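You operate a simulated robot arm through the tools that you are given. There is no shell and no other tool. Be economical: measure what you need, move in short steps, check, and stop when the job is done.

You are at the controls of a simulated two-armed robot. One attempt, no reset.

## Task
Switch the green brake lever off. Take the short can marked "WAX" from the cart 72 lower deck and leave it in the open carton on the cart 57 padded top. Put one of the card stacks from the cart 72 padded top on the corrugated sheet there. Take the lacquer can with the earliest date from the cart 72 padded top and put it on the cart 29 padded top. Take the stain can from the cart 26 padded top and leave it on the plain top of the blue bench. Switch the black brake lever off. Open the left drawer of the green bench, put the orange block from the inside the left drawer of the green bench on the top of the green bench, then shut the drawer. Take the yellow cloth from the top of the green bench and leave it on the steel tray. Any order will do. Set down upright: lacquer can, stain can. The green brake lever goes to its stop. The black brake lever goes to its stop.

It is judged by the outcome, as a careful person would: the job done as asked, and still so three seconds after it is handed in. It fails if anything else is knocked over, pushed out of place, dropped, spilled or broken. Flat cloth is picked up by pressing the open fingertips on it (5 to 10 N) and closing them slowly along it; thin cloth reads only 2 to 8 mm in the jaws.

## Robot
Two 7-joint arms with two-finger parallel grippers on one trunk, on a base that drives. Base frame: it is fixed to the floor where the robot stands at the start and does not move with it; the origin is under the middle of the robot, x ahead of it, y to its left, z up. Units: mm, degrees, N and s.
The left shoulder is at the start at [70, 163, 1295], the right one opposite. With the tool pointing down near the work surface each hand reaches from about 100 to 420 mm from the robot's upright axis, wherever it stands, measured 20 degrees to its own side. Places, roughly: black brake lever [-1600, -1400, 500]; card stack (7x7x6 cm) [500, -600, 900]; cart 29 padded top [2200, 1500, 900]; corrugated sheet (33x17x1 cm) [1000, -1100, 900]; green brake lever [500, -300, 500]; lacquer can [500, -1000, 1000]; left drawer of the green bench [-3900, -4400, 700]; open carton [2000, 750, 1000]; orange block (3x3x3 cm) [-3900, -4400, 700]; plain top of the blue bench [-6100, -2100, 800]; short can [500, -500, 250]; stain can [-1500, -1750, 1000]; steel tray (26x18x3 cm) [-4700, -600, 900]; top of the green bench [-4400, -4500, 800]; yellow cloth (5x9x5 cm) [-4600, -4600, 800]. Payload 3.43 kg a hand.
Tool frame (each hand has its own): the origin (TCP) lies between the finger pads and is the grasp point; the fingertips stand 34 mm ahead of it; z points along the fingers, y is the line along which they close. Largest opening 128 mm; finger width 24, thickness 12; the body of the gripper, 48 by 130 mm, starts 96 mm behind the TCP.
Orientation is told as [roll, pitch, yaw] about the base's x, y, z axes, in that order, counted from this pose: with the fingers straight down and closing along the base's y, the tool's x points along the base's -x, its y along +y and its z along -z.

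## Interface
- The arms move only by the tool arm_command. It takes "left_rows", "right_rows" or both (then of equal length, played together; a hand with none holds still); each is one flat list of numbers, 7 for each row, row after row: the opening, from 0 (shut) to 1 (fully open), then the shift along the tool's x, y, z in m, then the turn, a rotation vector about the tool's x, y, z in degrees. In form: [hand, dx, dy, dz, wx, wy, wz, hand, dx, dy, dz, wx, wy, wz, ...]. A call has 1 to 12 rows; each row is the pose to reach, as a shift and turn from the pose commanded when the call began, along the tool's axes at that moment. Rows are played at 5 a second. More than 50 mm and 8.6 degrees between two rows, or a gripper value outside its range, and nothing of the call is played. Where a pose cannot be reached the arm comes as near as it can. A force on the tool above 40 N (or 10 N above the force at the start of the call, whichever is more), or a blocked arm, ends the call early, and 0.2 s more pass. The fingers move at their own pace (about 153 mm/s each) and stop on an object; they squeeze with about 24 N. The grip force told is the motor's: it shows also when the fingers shut on nothing. Time passes only in rows, and 0.2 s behind the last, so rows that repeat a pose let the fingers close. It gives the time, the measured TCP pose, the force on the tool (base axes), the opening and the grip force at its end, in the units of the frame above (readings bear some noise), with the torque about the TCP (base axes, N m) and any sound that the robot's microphone picked up, and new pictures: "views" is both (left out), scene, wrist or none (wrist: the cameras of the hands that moved).
- Cameras (640 x 400 px; columns grow to the right, rows downward): "scene" is now at [106.3, -64.6, 1512.3]; the picture's right is [-0.76, -0.66, 0.00], its down [-0.44, 0.51, -0.74] and it looks along [0.49, -0.56, -0.67] (base axes); focal length 261 px, centre (320, 200). "left" rides on the left gripper at [76, 11, -160] in its tool frame; the picture's right is [-0.15, 0.99, 0.00], its down [-0.88, -0.13, -0.46] and it looks along [-0.45, -0.07, 0.89] (tool axes); focal length 234 px, centre (320, 200). "right" rides on the right gripper at [76, -11, -160] in its tool frame; the picture's right is [0.15, 0.99, 0.00], its down [-0.88, 0.13, -0.46] and it looks along [-0.45, 0.07, 0.89] (tool axes); focal length 234 px, centre (320, 200). There is no depth. A picture from a camera that has moved, and an enlarged one, comes with that camera's place and axes in the base frame and with its lens.
- lift_body(by): slides the trunk up (or, below 0, down) by that many mm; the arms and the scene camera ride with it, the base frame stays. It gives what a move gives, with no picture.
- steer(legs): drives the robot by 1 to 6 legs, each [ahead, left, turn to the left] in mm, mm and degrees, along the robot's own axes; the way and the turn of a leg run together, so that a leg with both is an arc; at most 1500 mm and 180 degrees a leg. The arms and the cameras ride along, it lands a little off, and it stops where it bumps. It gives what a move gives, and a new picture of the scene camera.
- aim_head(pan, tilt): turns the head with the scene camera to pan (to the left, within 86 degrees either way) and tilt (down, from -29 to 69), counted from straight ahead of the robot. It gives what a move gives, and a new picture of the scene camera.
- inspect(camera, box): a new picture of the part [left, top, right, bottom] of that camera's present view, enlarged. The clock stands still meanwhile.
- hand_in(): hands the job in; it is judged then, once.

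Go step by step. Nothing tells you exact positions but the pictures and the camera data: compare them with the known pose of the tool, close in by small moves and look again before you grip or let go. The budget is 483 turns and 360 pictures, counting those below and the enlarged ones. Unless the task says otherwise, let go and move clear before handing in.

The tools are called after "Emit:" as name(argument=value, ...) on one line, values as JSON. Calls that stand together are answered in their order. arm_command: Moves the arms, as the interface text tells. Its arguments: {"type":"object","properties":{"left_rows":{"type":"array","items":{"type":"number"}},"right_rows":{"type":"array","items":{"type":"number"}},"views":{"type":"string","enum":["both","scene","wrist","none"]}},"required":[]} The other tools are called the same way: lift_body (by) slides the trunk up or down; steer (legs) drives the base; aim_head (pan, tilt) turns the head that bears the scene camera; inspect (camera, box) takes an enlarged picture of a part of a camera's view; hand_in () hands the job in.

At the start:

```text
clock: 0.0
left_ee_pos: [620.9, -18.7, 1138.1]
left_tool_rot: [0.0, 0.0, 0.0]
left_wrist_force: [-0.8, -0.7, 0.3]
left_wrist_torque: [0.0, -0.02, -0.01]
left_opening: 127.9
left_grip_force: 0.1
right_ee_pos: [388.2, -490.6, 1173.1]
right_tool_rot: [0.0, 0.0, 0.0]
right_wrist_force: [0.0, -0.7, 0.2]
right_wrist_torque: [-0.01, 0.0, -0.03]
right_opening: 128.1
right_grip_force: 0.0
trunk travel left (down, up): [-775.0, 165.0]
robot x, y, heading: [0.6, 0.5, 0.0]
head pan, tilt: [-49.0, 42.2]
```

scene: 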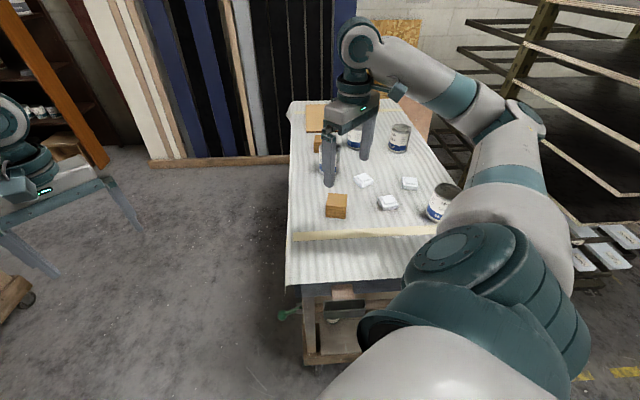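
right: 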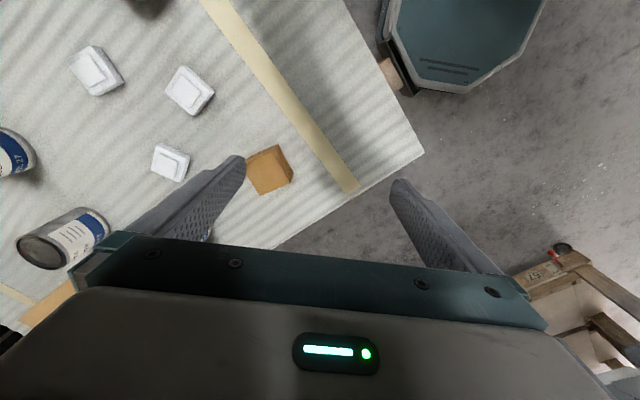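
left: 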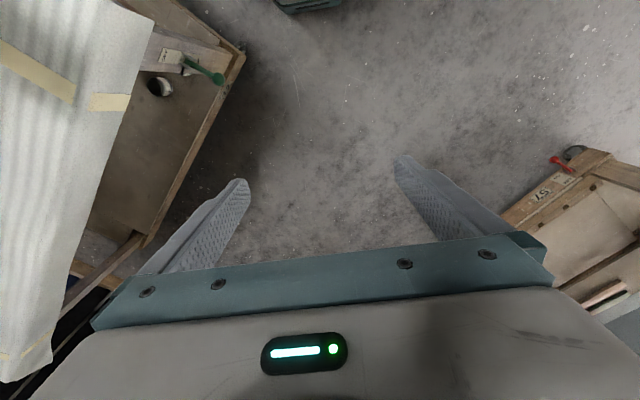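

I see cart 72 ahead right, with card stacks and cans on its padded top, and the green lever on its near end. First I'll take a closer look at it.

Emit:
inspect(camera="scene", box=[260, 80, 480, 240])

Emit:
inspect(camera="left", box=[60, 0, 300, 150])

Emit:
inspect(camera="right", box=[0, 20, 320, 280])

```text
2.50 times, centred on (370, 160) of scene
camera zoom: at [106.3, -64.6, 1512.3], right [-0.76, -0.66, 0.0], down [-0.44, 0.51, -0.74], along [0.49, -0.56, -0.67], focal length 653 px, centre (195, 300)
```

zoom: 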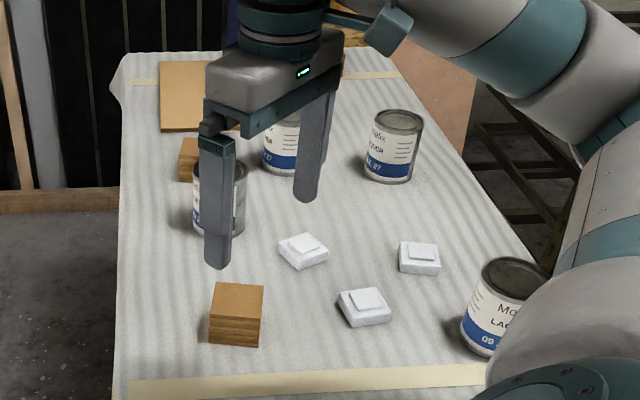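

```text
2.67 times, centred on (180, 75) of left
camera zoom: at [542.8, -7.4, 1296.2], right [0.15, 0.99, 0.0], down [0.88, -0.13, 0.46], along [0.45, -0.07, -0.89], focal length 624 px, centre (693, 533)
```

zoom: 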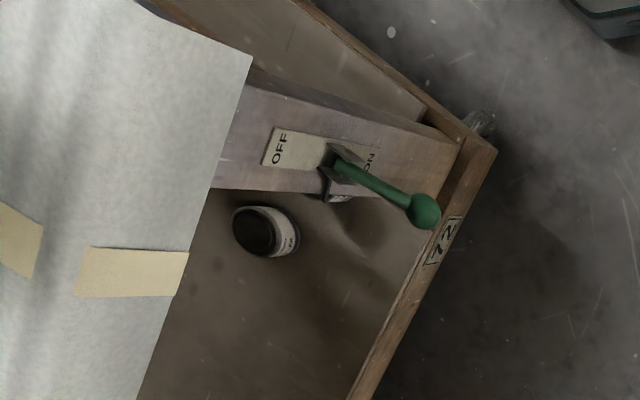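

```text
1.54 times, centred on (160, 150) of right
camera zoom: at [313.0, -503.6, 1333.3], right [-0.15, 0.99, 0.0], down [0.88, 0.13, 0.46], along [0.45, 0.07, -0.89], focal length 360 px, centre (566, 277)
```

zoom: 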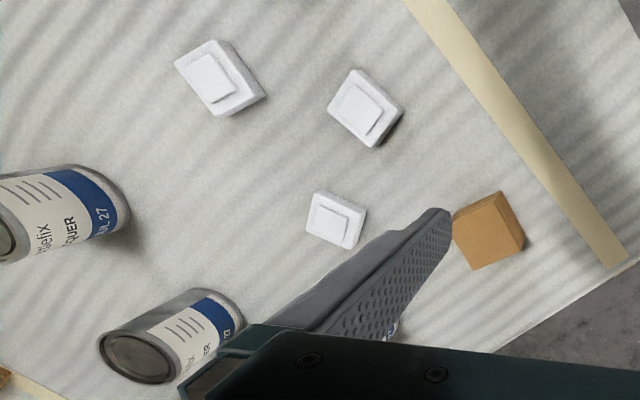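

The cart's long axis runs about 45° to the right. Its near corner is around (418,-284), and a card stack stands near (492,-586). I'll look around to map the rest.

Emit:
aim_head(pan=15, tilt=20)

Emit:
aim_head(pan=80, tilt=20)

Emit:
aim_head(pan=-86, tilt=30)

```text
clock: 1.4
left_ee_pos: [620.4, -19.7, 1139.0]
left_tool_rot: [0.1, 0.0, -0.1]
left_wrist_force: [0.0, -0.4, 0.0]
left_wrist_torque: [0.0, 0.01, -0.01]
left_opening: 128.3
left_grip_force: 0.1
right_ee_pos: [388.8, -490.7, 1174.2]
right_tool_rot: [0.0, 0.0, -0.1]
right_wrist_force: [-0.7, -0.3, 0.3]
right_wrist_torque: [-0.01, -0.01, 0.02]
right_opening: 127.9
right_grip_force: 0.1
trunk travel left (down, up): [-775.0, 165.0]
robot x, y, heading: [-1.5, 2.3, 0.1]
head pan, tilt: [15.0, 20.0]
camera scene: at [141.5, 22.4, 1546.9], right [0.26, -0.97, 0.0], down [-0.33, -0.09, -0.94], along [0.91, 0.24, -0.34], focal length 261 px, centre (320, 200)
```

scene: 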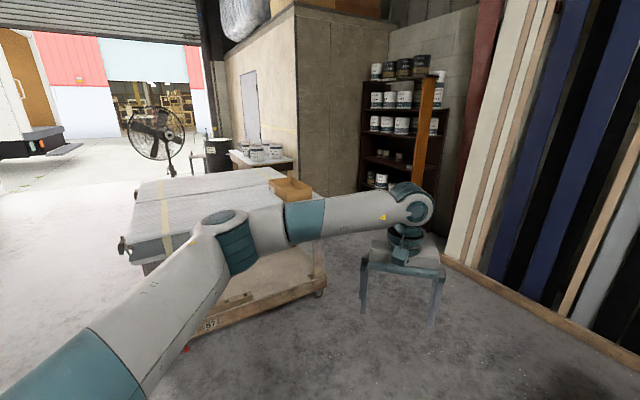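

```text
clock: 2.7
left_ee_pos: [619.4, -18.4, 1137.2]
left_tool_rot: [0.0, 0.0, 0.0]
left_wrist_force: [0.1, 0.6, 1.3]
left_wrist_torque: [-0.03, -0.04, -0.01]
left_opening: 127.9
left_grip_force: 0.2
right_ee_pos: [390.2, -490.5, 1173.6]
right_tool_rot: [0.0, 0.0, 0.0]
right_wrist_force: [-0.5, 0.2, -1.1]
right_wrist_torque: [-0.02, 0.0, -0.03]
right_opening: 128.2
right_grip_force: 0.1
trunk travel left (down, up): [-775.0, 165.0]
robot x, y, heading: [2.6, -0.5, -0.3]
head pan, tilt: [80.0, 20.0]
camera scene: at [67.8, 90.1, 1547.0], right [0.98, -0.17, 0.0], down [-0.06, -0.34, -0.94], along [0.16, 0.93, -0.34], focal length 261 px, centre (320, 200)
```

scene: 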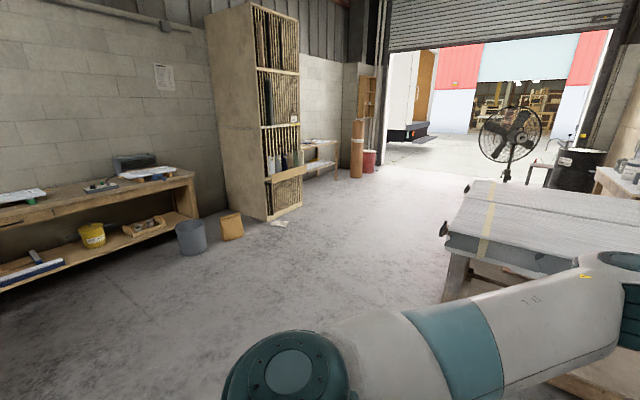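

```text
clock: 5.2
left_ee_pos: [621.1, -19.3, 1138.2]
left_tool_rot: [0.0, 0.0, 0.0]
left_wrist_force: [0.9, 0.1, -0.1]
left_wrist_torque: [0.0, 0.03, -0.01]
left_opening: 127.7
left_grip_force: 0.1
right_ee_pos: [390.2, -491.3, 1173.9]
right_tool_rot: [0.0, 0.0, -0.1]
right_wrist_force: [-0.6, 0.3, 0.3]
right_wrist_torque: [-0.01, -0.02, 0.04]
right_opening: 127.9
right_grip_force: 0.1
trunk travel left (down, up): [-775.0, 165.0]
robot x, y, heading: [0.2, -1.4, -0.1]
head pan, tilt: [-85.9, 30.0]
camera scene: at [58.0, -91.8, 1530.9], right [-1.0, -0.07, 0.0], down [-0.04, 0.5, -0.87], along [0.06, -0.86, -0.5], focal length 261 px, centre (320, 200)
```

scene: 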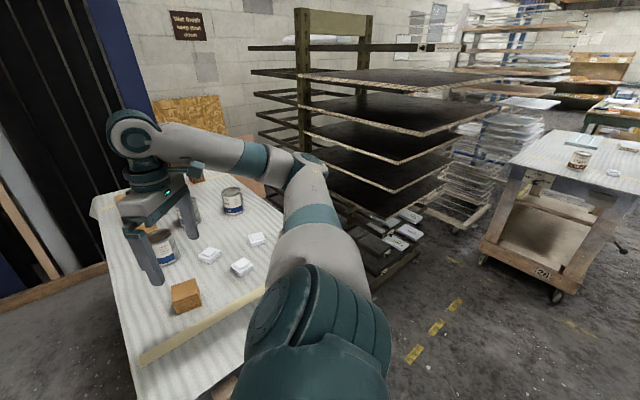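

Cart 57 and cart 29 are ahead left, and cart 26 with its black lever is behind right. I'll triangulate the near card stack and read the can dates.

Emit:
inspect(camera="right", box=[200, 120, 320, 220])

Emit:
aim_head(pan=-55, tilt=35)

Emit:
inspect(camera="scene", box=[240, 80, 480, 230])

```text
4.00 times, centred on (260, 170) of right
camera zoom: at [313.0, -503.6, 1333.3], right [-0.15, 0.99, 0.0], down [0.88, 0.13, 0.46], along [0.45, 0.07, -0.89], focal length 937 px, centre (560, 320)
```

zoom: 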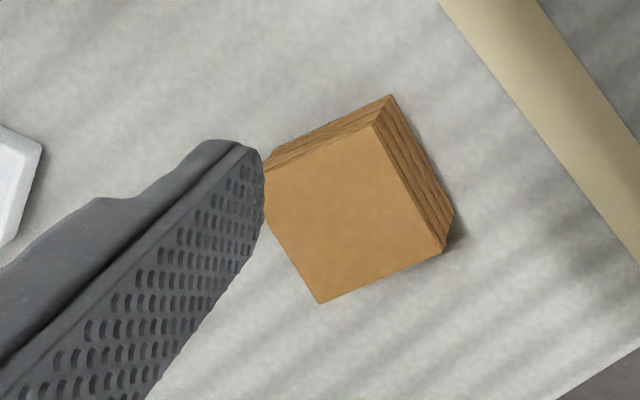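

```text
clock: 6.2
left_ee_pos: [620.3, -19.6, 1136.7]
left_tool_rot: [-0.1, 0.0, 0.1]
left_wrist_force: [0.4, 0.3, -0.1]
left_wrist_torque: [-0.02, -0.02, 0.01]
left_opening: 127.8
left_grip_force: 0.1
right_ee_pos: [389.2, -490.2, 1173.0]
right_tool_rot: [0.0, 0.0, 0.0]
right_wrist_force: [0.2, -0.2, -0.2]
right_wrist_torque: [-0.01, 0.0, 0.01]
right_opening: 128.2
right_grip_force: 0.0
trunk travel left (down, up): [-775.0, 165.0]
robot x, y, heading: [-0.2, -3.2, -0.1]
head pan, tilt: [-55.0, 35.0]
camera scene: at [102.0, -73.8, 1523.1], right [-0.82, -0.57, 0.0], down [-0.33, 0.47, -0.82], along [0.47, -0.67, -0.57], focal length 261 px, centre (320, 200)
```

scene: 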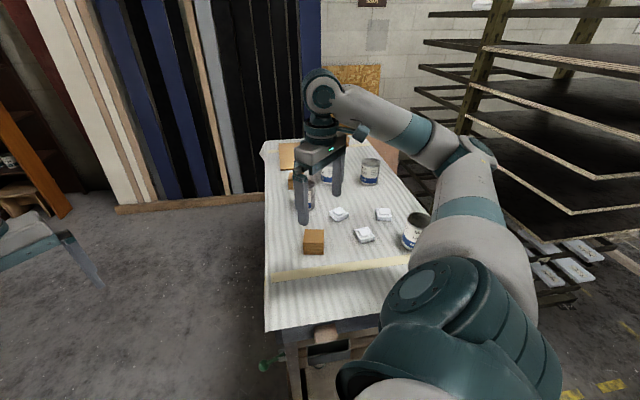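

```text
2.67 times, centred on (360, 155) of scene
camera zoom: at [102.0, -73.8, 1523.1], right [-0.82, -0.57, 0.0], down [-0.33, 0.47, -0.82], along [0.47, -0.67, -0.57], focal length 697 px, centre (213, 320)
```

zoom: 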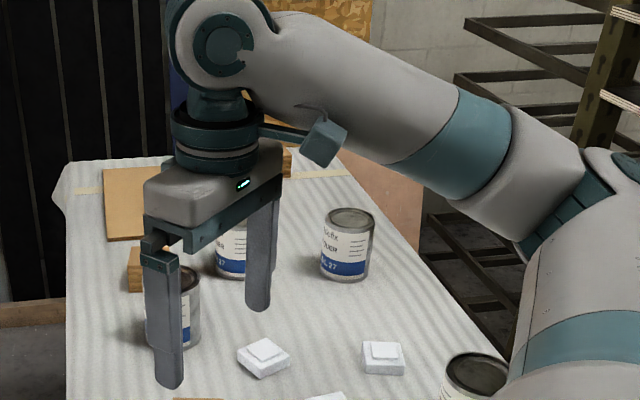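

The stack top centre is near (479,-578,933) with a yaw of about 42°, so the table is at about z 873. I'll turn the right hand and hover above it.

Emit:
arm_command(right_rows=[1, -0.015, -0.015, 0.01, 0, 0, 8, 1, -0.03, -0.03, 0.02, 0, 0, 16, 1, -0.045, -0.045, 0.04, 0, 0, 24, 1, -0.06, -0.06, 0.06, 0, 0, 32, 1, -0.075, -0.075, 0.08, 0, 0, 40, 1, -0.09, -0.088, 0.1, 0, 0, 48], views="wrist")

```text
clock: 7.6
left_ee_pos: [620.5, -18.7, 1136.0]
left_tool_rot: [0.0, 0.2, 0.0]
left_wrist_force: [-0.2, 0.2, 0.7]
left_wrist_torque: [0.01, 0.02, 0.03]
left_opening: 128.2
left_grip_force: 0.0
right_ee_pos: [480.6, -580.0, 1074.7]
right_tool_rot: [-0.1, 0.1, -48.0]
right_wrist_force: [-0.6, -1.0, 0.5]
right_wrist_torque: [-0.01, 0.0, 0.01]
right_opening: 128.2
right_grip_force: 0.0
trunk travel left (down, up): [-775.0, 165.0]
robot x, y, heading: [-1.4, 3.6, -0.2]
head pan, tilt: [-55.0, 35.0]
camera right: at [421.6, -533.5, 1233.8], right [0.64, 0.77, 0.0], down [0.69, -0.57, 0.45], along [0.35, -0.29, -0.89], focal length 234 px, centre (320, 200)
```

right: 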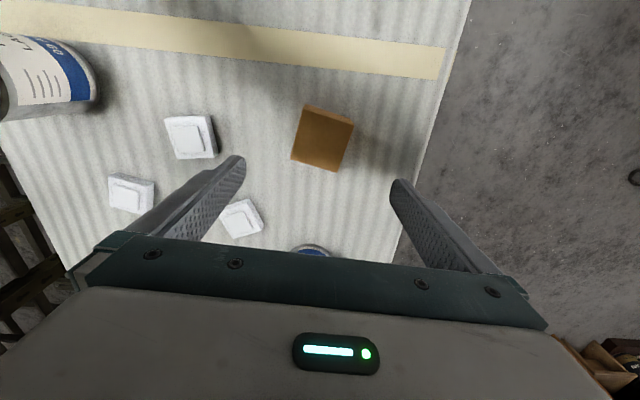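

The stack centre is near (474,-576). I'll correct slightly and descend to grip it.

Emit:
arm_command(right_rows=[1, 0.007, -0.002, 0.04, 0, 0, 4, 1, 0.007, -0.002, 0.08, 0, 0, 4, 1, 0.007, -0.002, 0.12, 0, 0, 4, 1, 0.007, -0.002, 0.145, 0, 0, 4, 1, 0.007, -0.002, 0.157, 0, 0, 4, 1, 0.007, -0.002, 0.157, 0, 0, 4], views="wrist")

```text
clock: 9.0
left_ee_pos: [617.1, -16.4, 1139.0]
left_tool_rot: [-0.2, -0.1, 0.0]
left_wrist_force: [-1.0, 0.2, -0.3]
left_wrist_torque: [-0.01, 0.01, -0.03]
left_opening: 128.3
left_grip_force: 0.1
right_ee_pos: [473.8, -576.0, 923.5]
right_tool_rot: [0.2, -0.6, -52.1]
right_wrist_force: [3.4, -8.2, 39.7]
right_wrist_torque: [-1.52, 2.23, 0.7]
right_opening: 127.8
right_grip_force: 0.0
trunk travel left (down, up): [-775.0, 165.0]
robot x, y, heading: [-2.5, -0.7, 0.1]
head pan, tilt: [-55.0, 35.0]
camera right: at [415.8, -523.7, 1081.6], right [0.69, 0.72, 0.0], down [0.64, -0.61, 0.46], along [0.34, -0.32, -0.89], focal length 234 px, centre (320, 200)
```

right: 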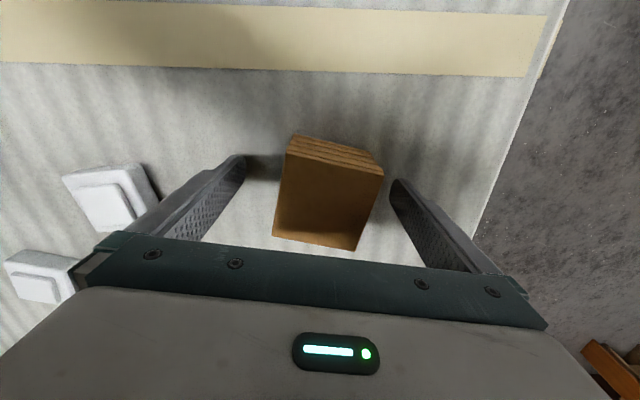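

The left fingertip touched the padding at about z 889. I'll lift a little and close.

Emit:
arm_command(right_rows=[1, 0, 0, -0.012, 0, 0, 0, 0.7, 0, 0, -0.012, 0, 0, 0, 0.45, 0, 0, -0.012, 0, 0, 0, 0.45, 0, 0, -0.012, 0, 0, 0, 0.3, 0, 0, -0.012, 0, 0, 0, 0.3, 0, 0, -0.012, 0, 0, 0], views="wrist")

```text
clock: 10.4
left_ee_pos: [620.0, -19.0, 1137.4]
left_tool_rot: [0.0, 0.0, 0.0]
left_wrist_force: [0.2, -0.3, -0.7]
left_wrist_torque: [-0.02, -0.01, -0.01]
left_opening: 127.8
left_grip_force: 0.0
right_ee_pos: [474.5, -576.7, 929.0]
right_tool_rot: [0.0, 0.0, -52.0]
right_wrist_force: [-0.4, -0.7, -0.3]
right_wrist_torque: [0.01, -0.02, 0.0]
right_opening: 67.6
right_grip_force: 23.9
trunk travel left (down, up): [-775.0, 165.0]
robot x, y, heading: [-0.9, -1.8, -0.4]
head pan, tilt: [-55.0, 35.0]
camera right: at [417.7, -524.9, 1088.6], right [0.69, 0.72, 0.0], down [0.65, -0.61, 0.46], along [0.33, -0.31, -0.89], focal length 234 px, centre (320, 200)
```

right: 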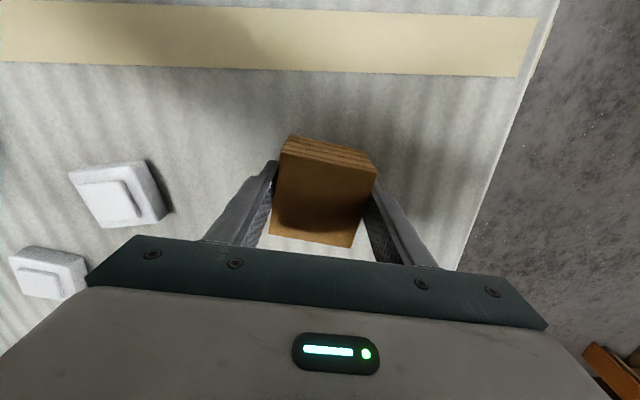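

The stack is gripped at 67.6 mm. I'll lift it well above the cans and drive round to the cart's left side near the corrugated sheet.

Emit:
arm_command(right_rows=[0.3, 0, 0, -0.03, 0, 0, 0, 0.3, 0, 0, -0.07, 0, 0, 0, 0.3, 0, 0, -0.11, 0, 0, 0, 0.3, 0, 0, -0.15, 0, 0, 0, 0.3, 0, 0, -0.19, 0, 0, 0, 0.3, 0, 0, -0.22, 0, 0, 0], views="none")

Emit:
steer(legs=[[426, 423, 0], [0, 0, -90], [0, 0, -45]])

```text
clock: 11.8
left_ee_pos: [620.7, -17.5, 1137.5]
left_tool_rot: [-0.1, 0.0, 0.0]
left_wrist_force: [0.9, -0.5, 1.2]
left_wrist_torque: [-0.01, -0.06, 0.01]
left_opening: 127.8
left_grip_force: 0.1
right_ee_pos: [473.7, -575.3, 1150.6]
right_tool_rot: [0.0, 0.1, -52.0]
right_wrist_force: [0.1, -0.1, -2.0]
right_wrist_torque: [0.07, -0.02, -0.01]
right_opening: 67.3
right_grip_force: 24.1
trunk travel left (down, up): [-775.0, 165.0]
robot x, y, heading: [-1.9, 3.4, -0.0]
head pan, tilt: [-55.0, 35.0]
```

```text
clock: 21.1
left_ee_pos: [-12.0, -11.3, 1138.3]
left_tool_rot: [0.0, 0.0, -134.2]
left_wrist_force: [-0.1, -0.4, 0.9]
left_wrist_torque: [0.04, -0.02, 0.07]
left_opening: 127.8
left_grip_force: 0.0
right_ee_pos: [-308.3, 481.4, 1149.6]
right_tool_rot: [0.0, 0.0, 173.9]
right_wrist_force: [-0.1, 0.5, -1.8]
right_wrist_torque: [-0.01, 0.0, -0.04]
right_opening: 66.8
right_grip_force: 23.8
trunk travel left (down, up): [-775.0, 165.0]
robot x, y, heading: [434.3, 417.9, -134.2]
head pan, tilt: [-55.0, 35.0]
camera scene: at [312.7, 396.9, 1523.1], right [0.16, 0.99, 0.0], down [0.57, -0.09, -0.82], along [-0.81, 0.13, -0.57], focal length 261 px, centre (320, 200)
```

scene: 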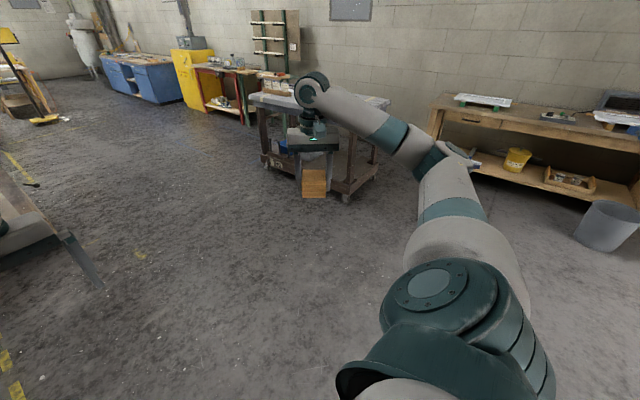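

Now I'll slide left along the cart's side to bring the sheet in front.

Emit:
aim_head(pan=-15, tilt=40)

Emit:
steer(legs=[[0, 1000, 0], [60, 740, -0.8]])

```text
clock: 22.1
left_ee_pos: [-13.1, -10.4, 1138.0]
left_tool_rot: [0.0, 0.0, -134.2]
left_wrist_force: [0.6, 0.2, 0.0]
left_wrist_torque: [0.0, -0.03, -0.04]
left_opening: 128.0
left_grip_force: 0.0
right_ee_pos: [-309.5, 481.5, 1150.4]
right_tool_rot: [-0.1, 0.0, 173.6]
right_wrist_force: [-0.7, 0.1, -1.0]
right_wrist_torque: [-0.04, -0.02, -0.01]
right_opening: 66.7
right_grip_force: 23.1
trunk travel left (down, up): [-775.0, 165.0]
robot x, y, heading: [437.5, 420.8, -134.0]
head pan, tilt: [-15.0, 40.0]
camera scene: at [326.6, 339.4, 1515.5], right [-0.51, 0.86, 0.0], down [0.55, 0.33, -0.77], along [-0.66, -0.39, -0.64], focal length 261 px, centre (320, 200)
```

scene: 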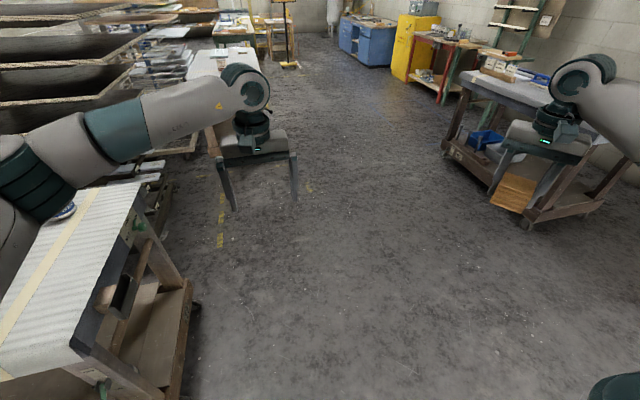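

```text
clock: 30.9
left_ee_pos: [1205.8, -1249.9, 1138.4]
left_tool_rot: [0.0, 0.0, -133.4]
left_wrist_force: [0.0, -0.1, -0.1]
left_wrist_torque: [-0.02, 0.02, 0.03]
left_opening: 127.8
left_grip_force: 0.1
right_ee_pos: [904.0, -762.0, 1151.1]
right_tool_rot: [-0.1, 0.0, 174.5]
right_wrist_force: [0.1, -0.2, -1.1]
right_wrist_torque: [0.01, -0.02, 0.0]
right_opening: 66.2
right_grip_force: 23.9
trunk travel left (down, up): [-775.0, 165.0]
robot x, y, heading: [1648.5, -813.1, -133.6]
head pan, tilt: [-15.0, 40.0]
camera scene: at [1540.5, -894.8, 1515.5], right [-0.52, 0.85, 0.0], down [0.55, 0.34, -0.77], along [-0.65, -0.4, -0.64], focal length 261 px, centre (320, 200)
```

scene: 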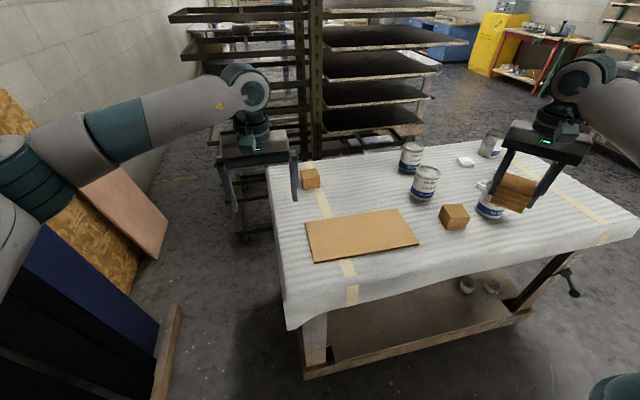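

The sheet centre is near (986,-1088), with its long side at 133°. I'll move a bit nearer and to the right so the right hand reaches it well.

Emit:
steer(legs=[[100, -90, 0]])

```text
clock: 32.2
left_ee_pos: [1075.6, -1264.1, 1138.2]
left_tool_rot: [-0.2, 0.0, -133.3]
left_wrist_force: [0.7, -0.2, 0.8]
left_wrist_torque: [-0.01, 0.01, -0.01]
left_opening: 128.1
left_grip_force: 0.0
right_ee_pos: [772.7, -774.1, 1151.7]
right_tool_rot: [0.1, 0.0, 174.8]
right_wrist_force: [0.2, 0.9, -1.2]
right_wrist_torque: [-0.01, 0.01, 0.02]
right_opening: 66.0
right_grip_force: 23.9
trunk travel left (down, up): [-775.0, 165.0]
robot x, y, heading: [1513.7, -825.0, -133.7]
head pan, tilt: [-15.0, 40.0]
camera scene: at [1411.3, -907.2, 1515.7], right [-0.52, 0.85, 0.0], down [0.55, 0.34, -0.77], along [-0.65, -0.4, -0.64], focal length 261 px, centre (320, 200)
```

scene: 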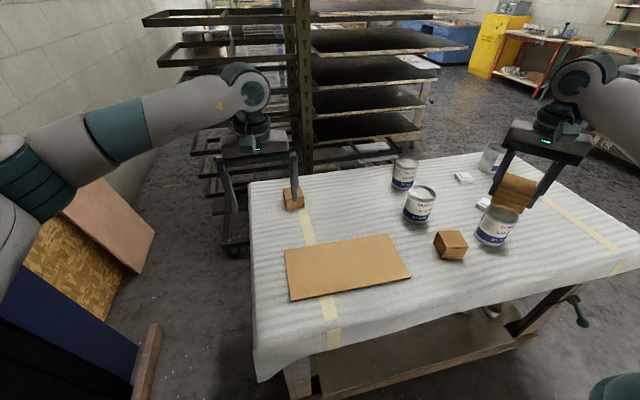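

I'll move the right hand over the sheet, turn it to align, and shift the left hand aside.

Emit:
arm_command(left_rows=[1, 0.02, 0.02, 0, 0, 0, 0, 1, 0.04, 0.04, 0, 0, 0, 0, 1, 0.06, 0.06, 0, 0, 0, 0, 1, 0.08, 0.08, 0, 0, 0, 0, 1, 0.1, 0.1, 0, 0, 0, 0, 1, 0.12, 0.12, 0, 0, 0, 0, 1, 0.14, 0.14, 0, 0, 0, 0, 1, 0.15, 0.15, 0, 0, 0, 0, 1, 0.15, 0.15, 0, 0, 0, 0], right_rows=[0.3, 0.027, 0.032, 0, 0, 0, -5.3, 0.3, 0.054, 0.065, 0, 0, 0, -10.6, 0.3, 0.081, 0.097, 0, 0, 0, -16, 0.3, 0.108, 0.13, 0, 0, 0, -21.3, 0.3, 0.135, 0.162, 0, 0, 0, -26.6, 0.3, 0.163, 0.195, 0, 0, 0, -32, 0.3, 0.19, 0.227, 0, 0, 0, -37.3, 0.3, 0.217, 0.26, 0, 0, 0, -42.6, 0.3, 0.2445, 0.292, 0, 0, 0, -48], views="scene")

```text
clock: 34.2
left_ee_pos: [1286.8, -1257.8, 1138.4]
left_tool_rot: [-0.2, 0.1, -133.4]
left_wrist_force: [-1.1, -0.4, 0.3]
left_wrist_torque: [0.02, -0.02, 0.04]
left_opening: 128.1
left_grip_force: 0.0
right_ee_pos: [988.2, -1089.0, 1147.2]
right_tool_rot: [-0.1, 0.0, -137.3]
right_wrist_force: [1.4, -0.3, -1.4]
right_wrist_torque: [0.06, 0.01, -0.01]
right_opening: 66.0
right_grip_force: 24.2
trunk travel left (down, up): [-775.0, 165.0]
robot x, y, heading: [1516.2, -824.0, -133.6]
head pan, tilt: [-15.0, 40.0]
camera scene: at [1410.0, -909.9, 1515.4], right [-0.52, 0.85, 0.0], down [0.55, 0.34, -0.77], along [-0.65, -0.4, -0.64], focal length 261 px, centre (320, 200)
```

scene: 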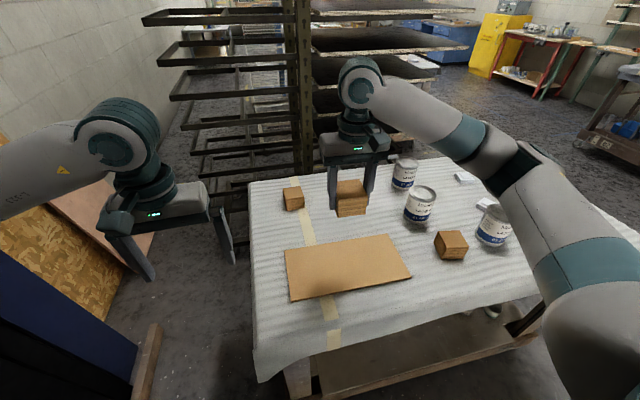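

The hand is above the sheet centre. I'll lower the trunk, then the arm the rest of the way.

Emit:
lift_body(by=-150)

Emit:
arm_command(right_rows=[0.3, 0, 0, 0.02, 0, 0, 0, 0.3, 0, 0, 0.035, 0, 0, 0, 0.3, 0, 0, 0.045, 0, 0, 0, 0.3, 0, 0, 0.052, 0, 0, 0, 0.3, 0, 0, 0.058, 0, 0, 0], views="both")

```text
clock: 36.0
left_ee_pos: [1287.2, -1257.0, 989.5]
left_tool_rot: [0.0, 0.0, -133.4]
left_wrist_force: [0.1, -0.5, 0.5]
left_wrist_torque: [-0.01, -0.04, 0.0]
left_opening: 127.9
left_grip_force: 0.0
right_ee_pos: [986.4, -1087.9, 999.6]
right_tool_rot: [0.0, 0.0, -137.3]
right_wrist_force: [-0.2, 0.3, -1.5]
right_wrist_torque: [0.03, -0.04, -0.03]
right_opening: 65.8
right_grip_force: 24.2
trunk travel left (down, up): [-625.0, 315.0]
robot x, y, heading: [1513.8, -825.6, -133.5]
head pan, tilt: [-15.0, 40.0]
```

```text
clock: 37.1
left_ee_pos: [1287.5, -1257.2, 988.4]
left_tool_rot: [0.0, 0.0, -133.2]
left_wrist_force: [0.3, 0.0, 1.0]
left_wrist_torque: [0.02, 0.03, 0.02]
left_opening: 127.9
left_grip_force: 0.0
right_ee_pos: [986.7, -1087.1, 941.2]
right_tool_rot: [-0.1, 0.1, -137.3]
right_wrist_force: [0.7, 0.6, -0.9]
right_wrist_torque: [0.02, 0.0, 0.03]
right_opening: 65.9
right_grip_force: 23.7
trunk travel left (down, up): [-625.0, 315.0]
robot x, y, heading: [1514.5, -824.6, -133.2]
head pan, tilt: [-15.0, 40.0]
camera scene: at [1409.4, -907.5, 1365.5], right [-0.52, 0.85, 0.0], down [0.55, 0.34, -0.77], along [-0.65, -0.4, -0.64], focal length 261 px, centre (320, 200)
camera right: at [1034.9, -1029.7, 1100.7], right [0.78, -0.63, 0.0], down [-0.56, -0.69, 0.46], along [-0.29, -0.35, -0.89], focal length 234 px, centre (320, 200)
```

scene: 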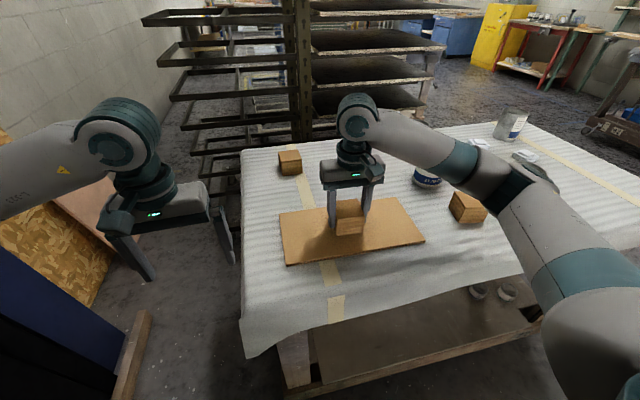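
right: 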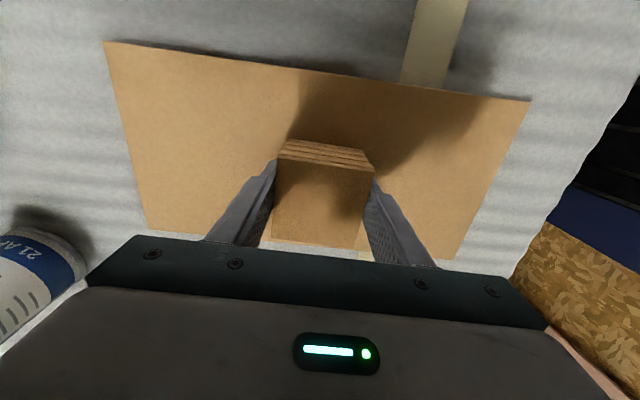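

The sheet is below, not yet touched. I'll descend slowly until contact.

Emit:
arm_command(right_rows=[0.3, 0, 0, 0.004, 0, 0, 0, 0.3, 0, 0, 0.007, 0, 0, 0, 0.3, 0, 0, 0.01, 0, 0, 0, 0.3, 0, 0, 0.012, 0, 0, 0], views="none")

```text
clock: 38.1
left_ee_pos: [1288.5, -1256.1, 989.7]
left_tool_rot: [-0.1, -0.1, -133.4]
left_wrist_force: [-0.8, -0.3, 0.7]
left_wrist_torque: [0.02, 0.02, 0.06]
left_opening: 128.1
left_grip_force: 0.2
right_ee_pos: [988.3, -1086.1, 932.4]
right_tool_rot: [0.0, -0.5, -137.4]
right_wrist_force: [-5.2, -0.6, 37.0]
right_wrist_torque: [0.27, 0.05, 0.09]
right_opening: 65.7
right_grip_force: 24.0
trunk travel left (down, up): [-625.0, 315.0]
robot x, y, heading: [1515.0, -824.0, -133.4]
head pan, tilt: [-15.0, 40.0]
```

Contact made. I'll ease off, release and rise.

Emit:
arm_command(right_rows=[0.3, 0, 0, -0.003, 0, 0, 0, 0.6, 0, 0, -0.003, 0, 0, 0, 0.8, 0, 0, -0.003, 0, 0, 0, 0.8, 0, 0, -0.03, 0, 0, 0, 0.8, 0, 0, -0.07, 0, 0, 0, 0.8, 0, 0, -0.11, 0, 0, 0, 0.8, 0, 0, -0.15, 0, 0, 0], views="wrist")

Emit:
inspect(camera="scene", box=[240, 100, 560, 300])

```text
clock: 39.8
left_ee_pos: [1288.1, -1256.2, 988.5]
left_tool_rot: [0.0, 0.0, -133.4]
left_wrist_force: [-0.5, 0.2, 0.2]
left_wrist_torque: [0.0, 0.01, 0.01]
left_opening: 127.8
left_grip_force: 0.1
right_ee_pos: [988.0, -1091.2, 1079.9]
right_tool_rot: [-0.1, 0.0, -137.3]
right_wrist_force: [1.1, 0.3, 0.7]
right_wrist_torque: [-0.01, 0.0, -0.02]
right_opening: 102.7
right_grip_force: 0.1
trunk travel left (down, up): [-625.0, 315.0]
robot x, y, heading: [1518.1, -827.2, -133.3]
head pan, tilt: [-15.0, 40.0]
camera right: at [1036.0, -1032.2, 1239.3], right [0.78, -0.63, 0.0], down [-0.56, -0.69, 0.46], along [-0.29, -0.35, -0.89], focal length 234 px, centre (320, 200)
```

right: 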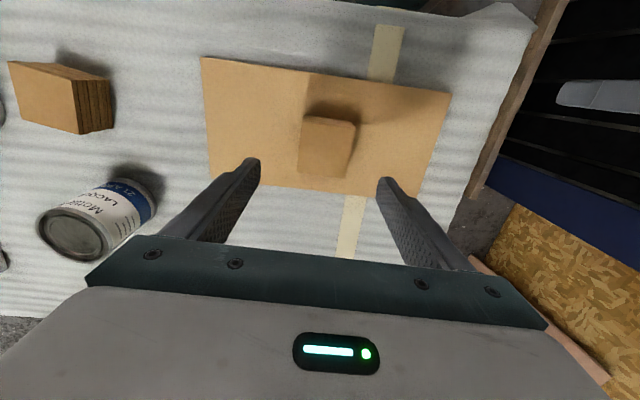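

```text
2.00 times, centred on (400, 200) of scene
camera zoom: at [1411.0, -907.0, 1365.6], right [-0.52, 0.85, 0.0], down [0.55, 0.34, -0.77], along [-0.65, -0.4, -0.64], focal length 522 px, centre (160, 200)
```

zoom: 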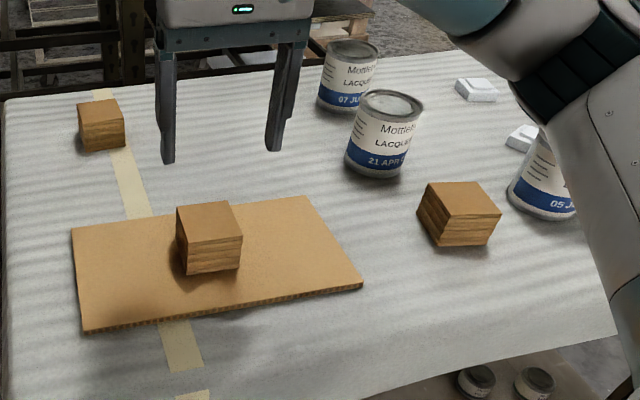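

The stack rests on the sheet. Next I'll read the can dates: raise, swing the right hand back out of the way, then zoom in.

Emit:
lift_body(by=150)

Emit:
arm_command(right_rows=[0.8, 0.04, 0, 0, 0, 0, 0, 0.8, 0.08, 0, 0, 0, 0, 0, 0.8, 0.12, 0, 0, 0, 0, 0, 0.8, 0.16, 0, 0, 0, 0, 0, 0.8, 0.2, 0, 0, 0, 0, 0, 0.8, 0.24, 0, 0, 0, 0, 0], views="none")

Emit:
inspect(camera="scene", box=[370, 120, 530, 260])

```text
clock: 41.5
left_ee_pos: [1286.9, -1257.2, 1138.8]
left_tool_rot: [0.0, 0.0, -133.4]
left_wrist_force: [0.5, 0.5, 0.4]
left_wrist_torque: [0.0, 0.01, 0.0]
left_opening: 127.9
left_grip_force: 0.1
right_ee_pos: [987.9, -1090.2, 1229.1]
right_tool_rot: [-0.1, 0.0, -137.3]
right_wrist_force: [0.3, -0.3, -0.6]
right_wrist_torque: [-0.01, 0.0, 0.01]
right_opening: 102.2
right_grip_force: 0.0
trunk travel left (down, up): [-775.0, 165.0]
robot x, y, heading: [1515.0, -826.9, -133.5]
head pan, tilt: [-15.0, 40.0]
```

```text
clock: 42.9
left_ee_pos: [1287.3, -1256.8, 1138.9]
left_tool_rot: [-0.1, -0.1, -133.3]
left_wrist_force: [-1.0, -0.7, -0.2]
left_wrist_torque: [0.01, 0.03, 0.03]
left_opening: 128.0
left_grip_force: 0.0
right_ee_pos: [1162.2, -933.3, 1232.6]
right_tool_rot: [-0.2, 0.1, -137.4]
right_wrist_force: [0.5, 0.1, 0.2]
right_wrist_torque: [-0.01, 0.0, -0.03]
right_opening: 102.4
right_grip_force: 0.2
right hand out of reach, approached as far as the arm can: row 6
trunk travel left (down, up): [-775.0, 165.0]
robot x, y, heading: [1516.1, -825.9, -133.2]
head pan, tilt: [-15.0, 40.0]
```

```text
2.86 times, centred on (450, 190) of scene
camera zoom: at [1411.1, -907.2, 1515.6], right [-0.52, 0.85, 0.0], down [0.55, 0.34, -0.77], along [-0.65, -0.4, -0.64], focal length 746 px, centre (-51, 229)
```

zoom: 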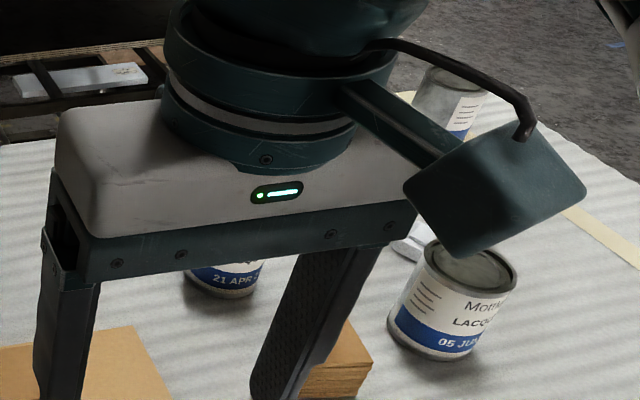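

The hand still blocks the view, so I'll shift it left a little.

Emit:
arm_command(right_rows=[0.8, 0, 0.035, 0, 0, 0, 0, 0.8, 0, 0.07, 0, 0, 0, 0, 0.8, 0, 0.1, 0, 0, 0, 0, 0.8, 0, 0.13, 0, 0, 0, 0], views="none")

Emit:
inspect(camera="scene", box=[370, 120, 530, 260])

```text
clock: 43.9
left_ee_pos: [1288.0, -1258.2, 1138.7]
left_tool_rot: [-0.2, 0.0, -133.3]
left_wrist_force: [0.1, -0.4, -0.1]
left_wrist_torque: [-0.01, 0.03, 0.01]
left_opening: 128.2
left_grip_force: 0.1
right_ee_pos: [1250.8, -1030.7, 1233.1]
right_tool_rot: [-0.1, 0.0, -137.4]
right_wrist_force: [0.5, 0.5, -1.1]
right_wrist_torque: [0.04, 0.0, 0.01]
right_opening: 102.2
right_grip_force: 0.1
trunk travel left (down, up): [-775.0, 165.0]
robot x, y, heading: [1512.3, -825.3, -133.6]
head pan, tilt: [-15.0, 40.0]
```

```text
2.86 times, centred on (450, 190) of scene
camera zoom: at [1411.5, -909.6, 1515.5], right [-0.52, 0.85, 0.0], down [0.55, 0.34, -0.77], along [-0.65, -0.4, -0.64], focal length 746 px, centre (-51, 229)
```

zoom: 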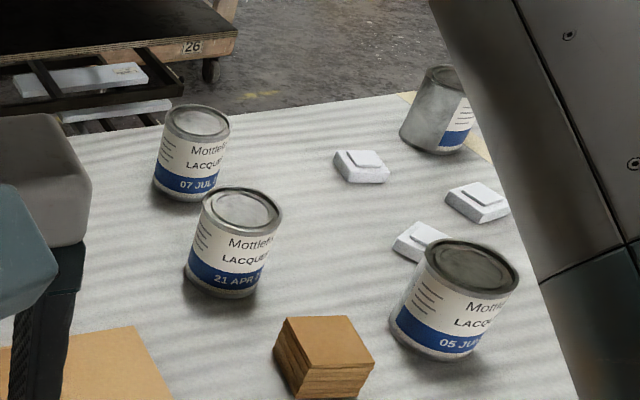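

Only day and month are visible here; can D by the near end is unread. I'll drive back along the side to view the lever, the lower deck and the other label faces.

Emit:
steer(legs=[[-150, -1000, 0]])

Emit:
inspect(camera="scene", box=[200, 160, 520, 400])

```text
clock: 49.1
left_ee_pos: [662.9, -470.7, 1138.6]
left_tool_rot: [-0.1, -0.1, -131.9]
left_wrist_force: [0.3, -0.5, 0.1]
left_wrist_torque: [0.01, -0.03, 0.0]
left_opening: 128.0
left_grip_force: 0.1
right_ee_pos: [619.6, -245.0, 1231.9]
right_tool_rot: [-0.1, 0.0, -135.9]
right_wrist_force: [-0.4, -0.2, 0.4]
right_wrist_torque: [-0.02, -0.04, 0.02]
right_opening: 102.1
right_grip_force: 0.0
trunk travel left (down, up): [-775.0, 165.0]
robot x, y, heading: [884.6, -32.3, -132.0]
head pan, tilt: [-15.0, 40.0]
camera scene: at [777.6, -119.2, 1515.5], right [-0.55, 0.84, 0.0], down [0.54, 0.35, -0.77], along [-0.64, -0.42, -0.64], focal length 261 px, centre (320, 200)
```

scene: 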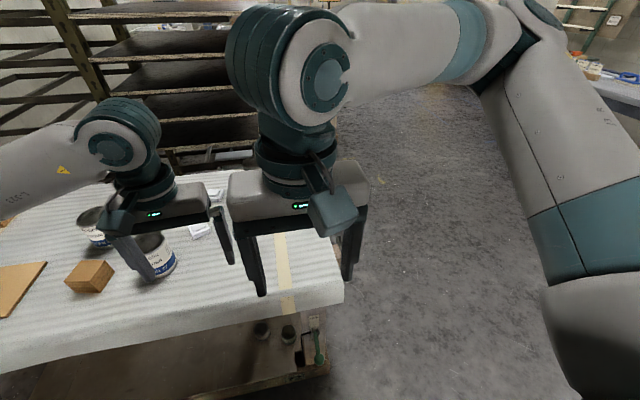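

```text
1.67 times, centred on (360, 280) of scene
camera zoom: at [777.6, -119.2, 1515.5], right [-0.55, 0.84, 0.0], down [0.54, 0.35, -0.77], along [-0.64, -0.42, -0.64], focal length 435 px, centre (253, 67)
```

zoom: 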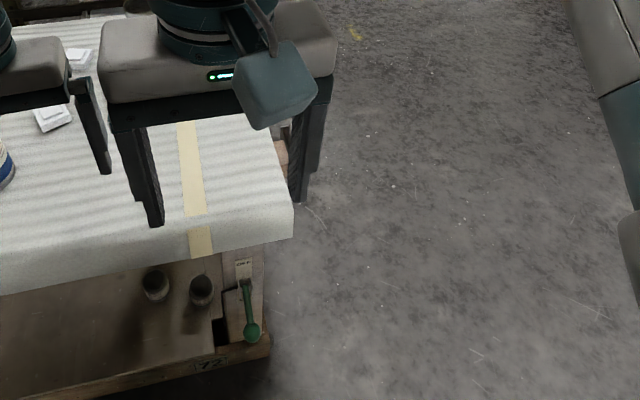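

The lever hangs on the near-end leg, with two short cans on the lower deck. I'll back off, lower the trunk, and look from low down.

Emit:
steer(legs=[[-380, -150, 0]])

Emit:
lift_body(by=-600)

Emit:
aim_head(pan=2, tilt=28)

```text
clock: 51.7
left_ee_pos: [811.5, -85.5, 1138.0]
left_tool_rot: [-0.1, 0.0, -131.6]
left_wrist_force: [0.9, -0.3, 0.1]
left_wrist_torque: [-0.03, -0.01, 0.0]
left_opening: 128.0
left_grip_force: 0.0
right_ee_pos: [766.1, 140.9, 1231.5]
right_tool_rot: [0.0, 0.1, -135.6]
right_wrist_force: [-0.9, -0.3, -0.7]
right_wrist_torque: [0.04, 0.01, -0.02]
right_opening: 102.5
right_grip_force: 0.0
trunk travel left (down, up): [-775.0, 165.0]
robot x, y, heading: [1028.2, 351.9, -131.6]
head pan, tilt: [-15.0, 40.0]
camera scene: at [923.6, 266.1, 1515.4], right [-0.55, 0.83, 0.0], down [0.54, 0.35, -0.77], along [-0.64, -0.42, -0.64], focal length 261 px, centre (320, 200)
```

scene: 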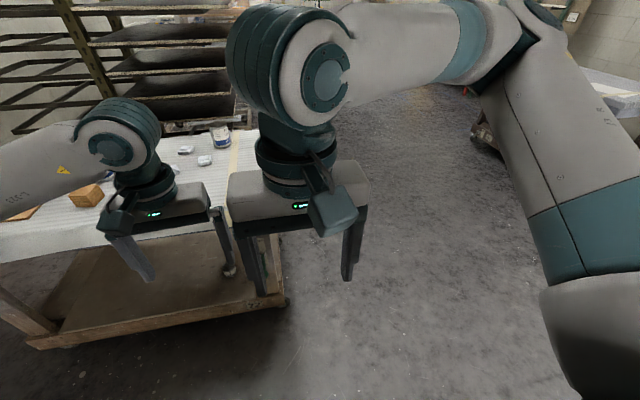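

```text
refused: -600 is not a number from -400 to 400
```

```text
clock: 52.5
left_ee_pos: [811.8, -85.0, 1137.8]
left_tool_rot: [0.1, 0.1, -131.6]
left_wrist_force: [-1.3, 0.4, -0.8]
left_wrist_torque: [-0.03, -0.02, 0.01]
left_opening: 127.9
left_grip_force: 0.0
right_ee_pos: [767.3, 142.4, 1232.5]
right_tool_rot: [-0.1, 0.0, -135.5]
right_wrist_force: [-0.2, -0.1, 0.5]
right_wrist_torque: [-0.02, 0.04, -0.06]
right_opening: 102.7
right_grip_force: 0.1
trunk travel left (down, up): [-775.0, 165.0]
robot x, y, heading: [1027.7, 351.8, -131.7]
head pan, tilt: [2.0, 28.0]
camera scene: at [936.9, 244.2, 1534.1], right [-0.77, 0.64, 0.0], down [0.3, 0.36, -0.88], along [-0.56, -0.68, -0.47], focal length 261 px, centre (320, 200)
```

scene: 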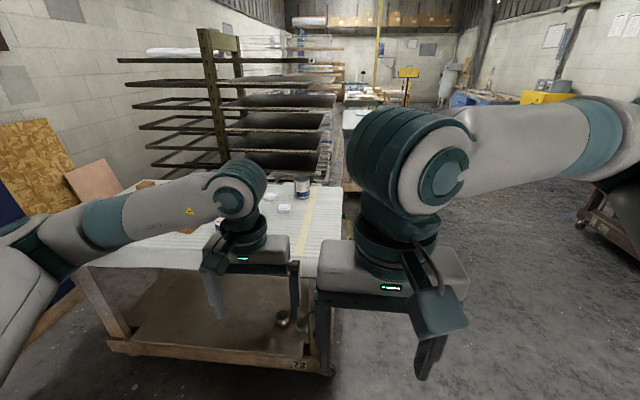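

The arms block the view. I'll spread them, then lower the trunk.

Emit:
arm_command(left_rows=[1, 0, 0.04, 0, 0, 0, 0, 1, 0, 0.08, 0, 0, 0, 0, 1, 0, 0.12, 0, 0, 0, 0, 1, 0, 0.16, 0, 0, 0, 0, 1, 0, 0.2, 0, 0, 0, 0, 1, 0, 0.2, 0, 0, 0, 0, 1, 0, 0.2, 0, 0, 0, 0, 1, 0, 0.2, 0, 0, 0, 0], right_rows=[0.8, 0, -0.045, 0, 0, 0, 0, 0.8, 0, -0.09, 0, 0, 0, 0, 0.8, 0, -0.135, 0, 0, 0, 0, 0.8, 0, -0.18, 0, 0, 0, 0, 0.8, 0, -0.225, 0, 0, 0, 0, 0.8, 0, -0.27, 0, 0, 0, 0, 0.8, 0, -0.315, 0, 0, 0, 0, 0.8, 0, -0.36, 0, 0, 0, 0], views="none")

Emit:
lift_body(by=-400)

Emit:
lift_body(by=-150)

Emit:
aim_head(pan=2, tilt=28)

```text
clock: 54.3
left_ee_pos: [962.4, -218.1, 1140.7]
left_tool_rot: [0.0, -0.1, -131.6]
left_wrist_force: [0.0, -0.8, -0.4]
left_wrist_torque: [-0.05, 0.01, -0.01]
left_opening: 128.1
left_grip_force: 0.0
right_ee_pos: [517.0, 400.8, 1232.2]
right_tool_rot: [0.1, -0.1, -135.6]
right_wrist_force: [-0.7, -0.2, 0.7]
right_wrist_torque: [-0.03, 0.0, 0.0]
right_opening: 102.3
right_grip_force: 0.0
right hand out of reach, approached as far as the arm can: row 4, 5
trunk travel left (down, up): [-775.0, 165.0]
robot x, y, heading: [1026.2, 349.6, -131.7]
head pan, tilt: [2.0, 28.0]
```

```text
clock: 58.1
left_ee_pos: [961.6, -219.4, 740.0]
left_tool_rot: [-0.1, 0.0, -131.6]
left_wrist_force: [0.3, 0.7, 0.3]
left_wrist_torque: [0.01, -0.04, 0.0]
left_opening: 128.2
left_grip_force: 0.0
right_ee_pos: [517.3, 397.7, 832.2]
right_tool_rot: [0.0, 0.0, -135.5]
right_wrist_force: [-0.1, -0.1, 1.1]
right_wrist_torque: [-0.01, 0.01, -0.01]
right_opening: 102.4
right_grip_force: 0.0
trunk travel left (down, up): [-375.0, 565.0]
robot x, y, heading: [1027.2, 355.7, -131.6]
head pan, tilt: [2.0, 28.0]
```

```text
clock: 59.9
left_ee_pos: [961.9, -218.1, 589.8]
left_tool_rot: [-0.1, 0.0, -131.6]
left_wrist_force: [0.3, 0.1, -0.1]
left_wrist_torque: [0.01, 0.01, 0.01]
left_opening: 128.1
left_grip_force: 0.1
right_ee_pos: [517.9, 399.4, 681.6]
right_tool_rot: [0.1, 0.1, -135.7]
right_wrist_force: [0.3, -0.6, -0.3]
right_wrist_torque: [-0.01, 0.02, 0.02]
right_opening: 102.4
right_grip_force: 0.0
trunk travel left (down, up): [-225.0, 715.0]
robot x, y, heading: [1026.5, 355.5, -131.4]
head pan, tilt: [2.0, 28.0]
```

```text
clock: 60.5
left_ee_pos: [961.4, -218.6, 590.4]
left_tool_rot: [0.0, 0.0, -131.5]
left_wrist_force: [-0.5, -0.3, -0.4]
left_wrist_torque: [0.01, -0.03, -0.02]
left_opening: 128.0
left_grip_force: 0.0
right_ee_pos: [517.0, 398.1, 682.3]
right_tool_rot: [-0.1, 0.0, -135.6]
right_wrist_force: [-0.2, 0.2, 1.0]
right_wrist_torque: [0.01, -0.01, 0.0]
right_opening: 102.5
right_grip_force: 0.1
trunk travel left (down, up): [-225.0, 715.0]
robot x, y, heading: [1026.4, 350.2, -131.5]
head pan, tilt: [2.0, 28.0]
camera scene: at [936.9, 243.8, 984.1], right [-0.77, 0.64, 0.0], down [0.3, 0.36, -0.88], along [-0.56, -0.68, -0.47], focal length 261 px, centre (320, 200)
```

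scene: 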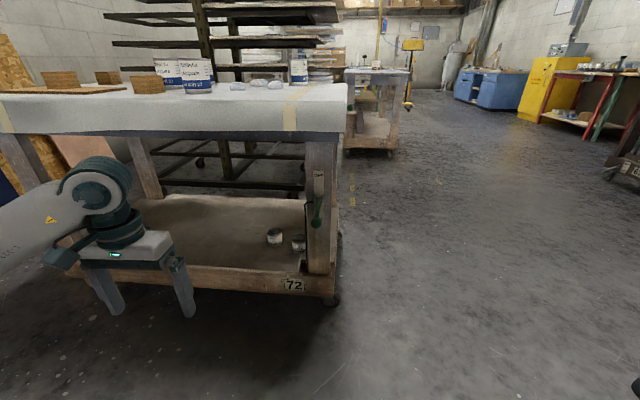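

Emit:
inspect(camera="scene", box=[250, 140, 350, 300])

Emit:
inspect(camera="scene", box=[140, 40, 320, 110])

```text
2.50 times, centred on (300, 220) of scene
camera zoom: at [936.9, 243.8, 984.1], right [-0.77, 0.64, 0.0], down [0.3, 0.36, -0.88], along [-0.56, -0.68, -0.47], focal length 653 px, centre (370, 150)
```

zoom: 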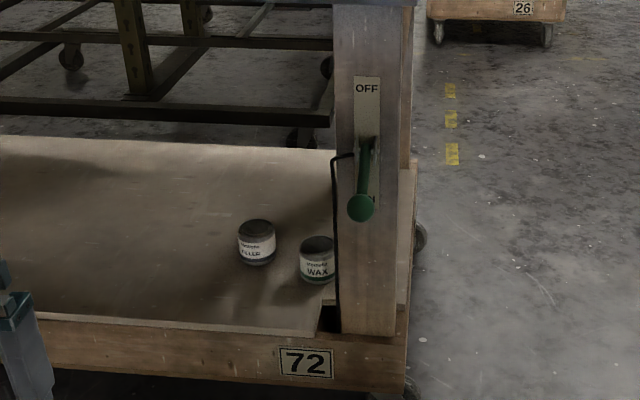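

```text
3.56 times, centred on (230, 75) of scene
camera zoom: at [936.9, 243.8, 984.1], right [-0.77, 0.64, 0.0], down [0.3, 0.36, -0.88], along [-0.56, -0.68, -0.47], focal length 929 px, centre (640, 644)
```

zoom: 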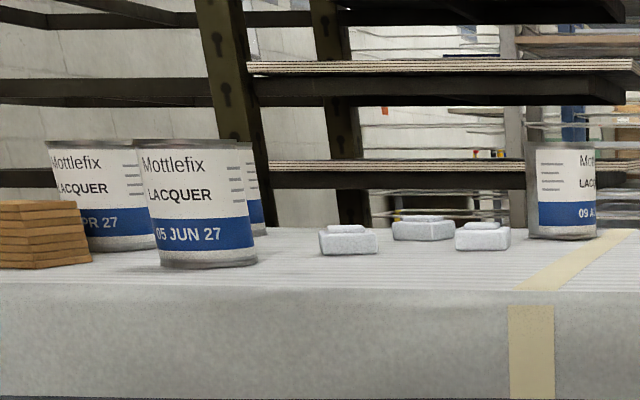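

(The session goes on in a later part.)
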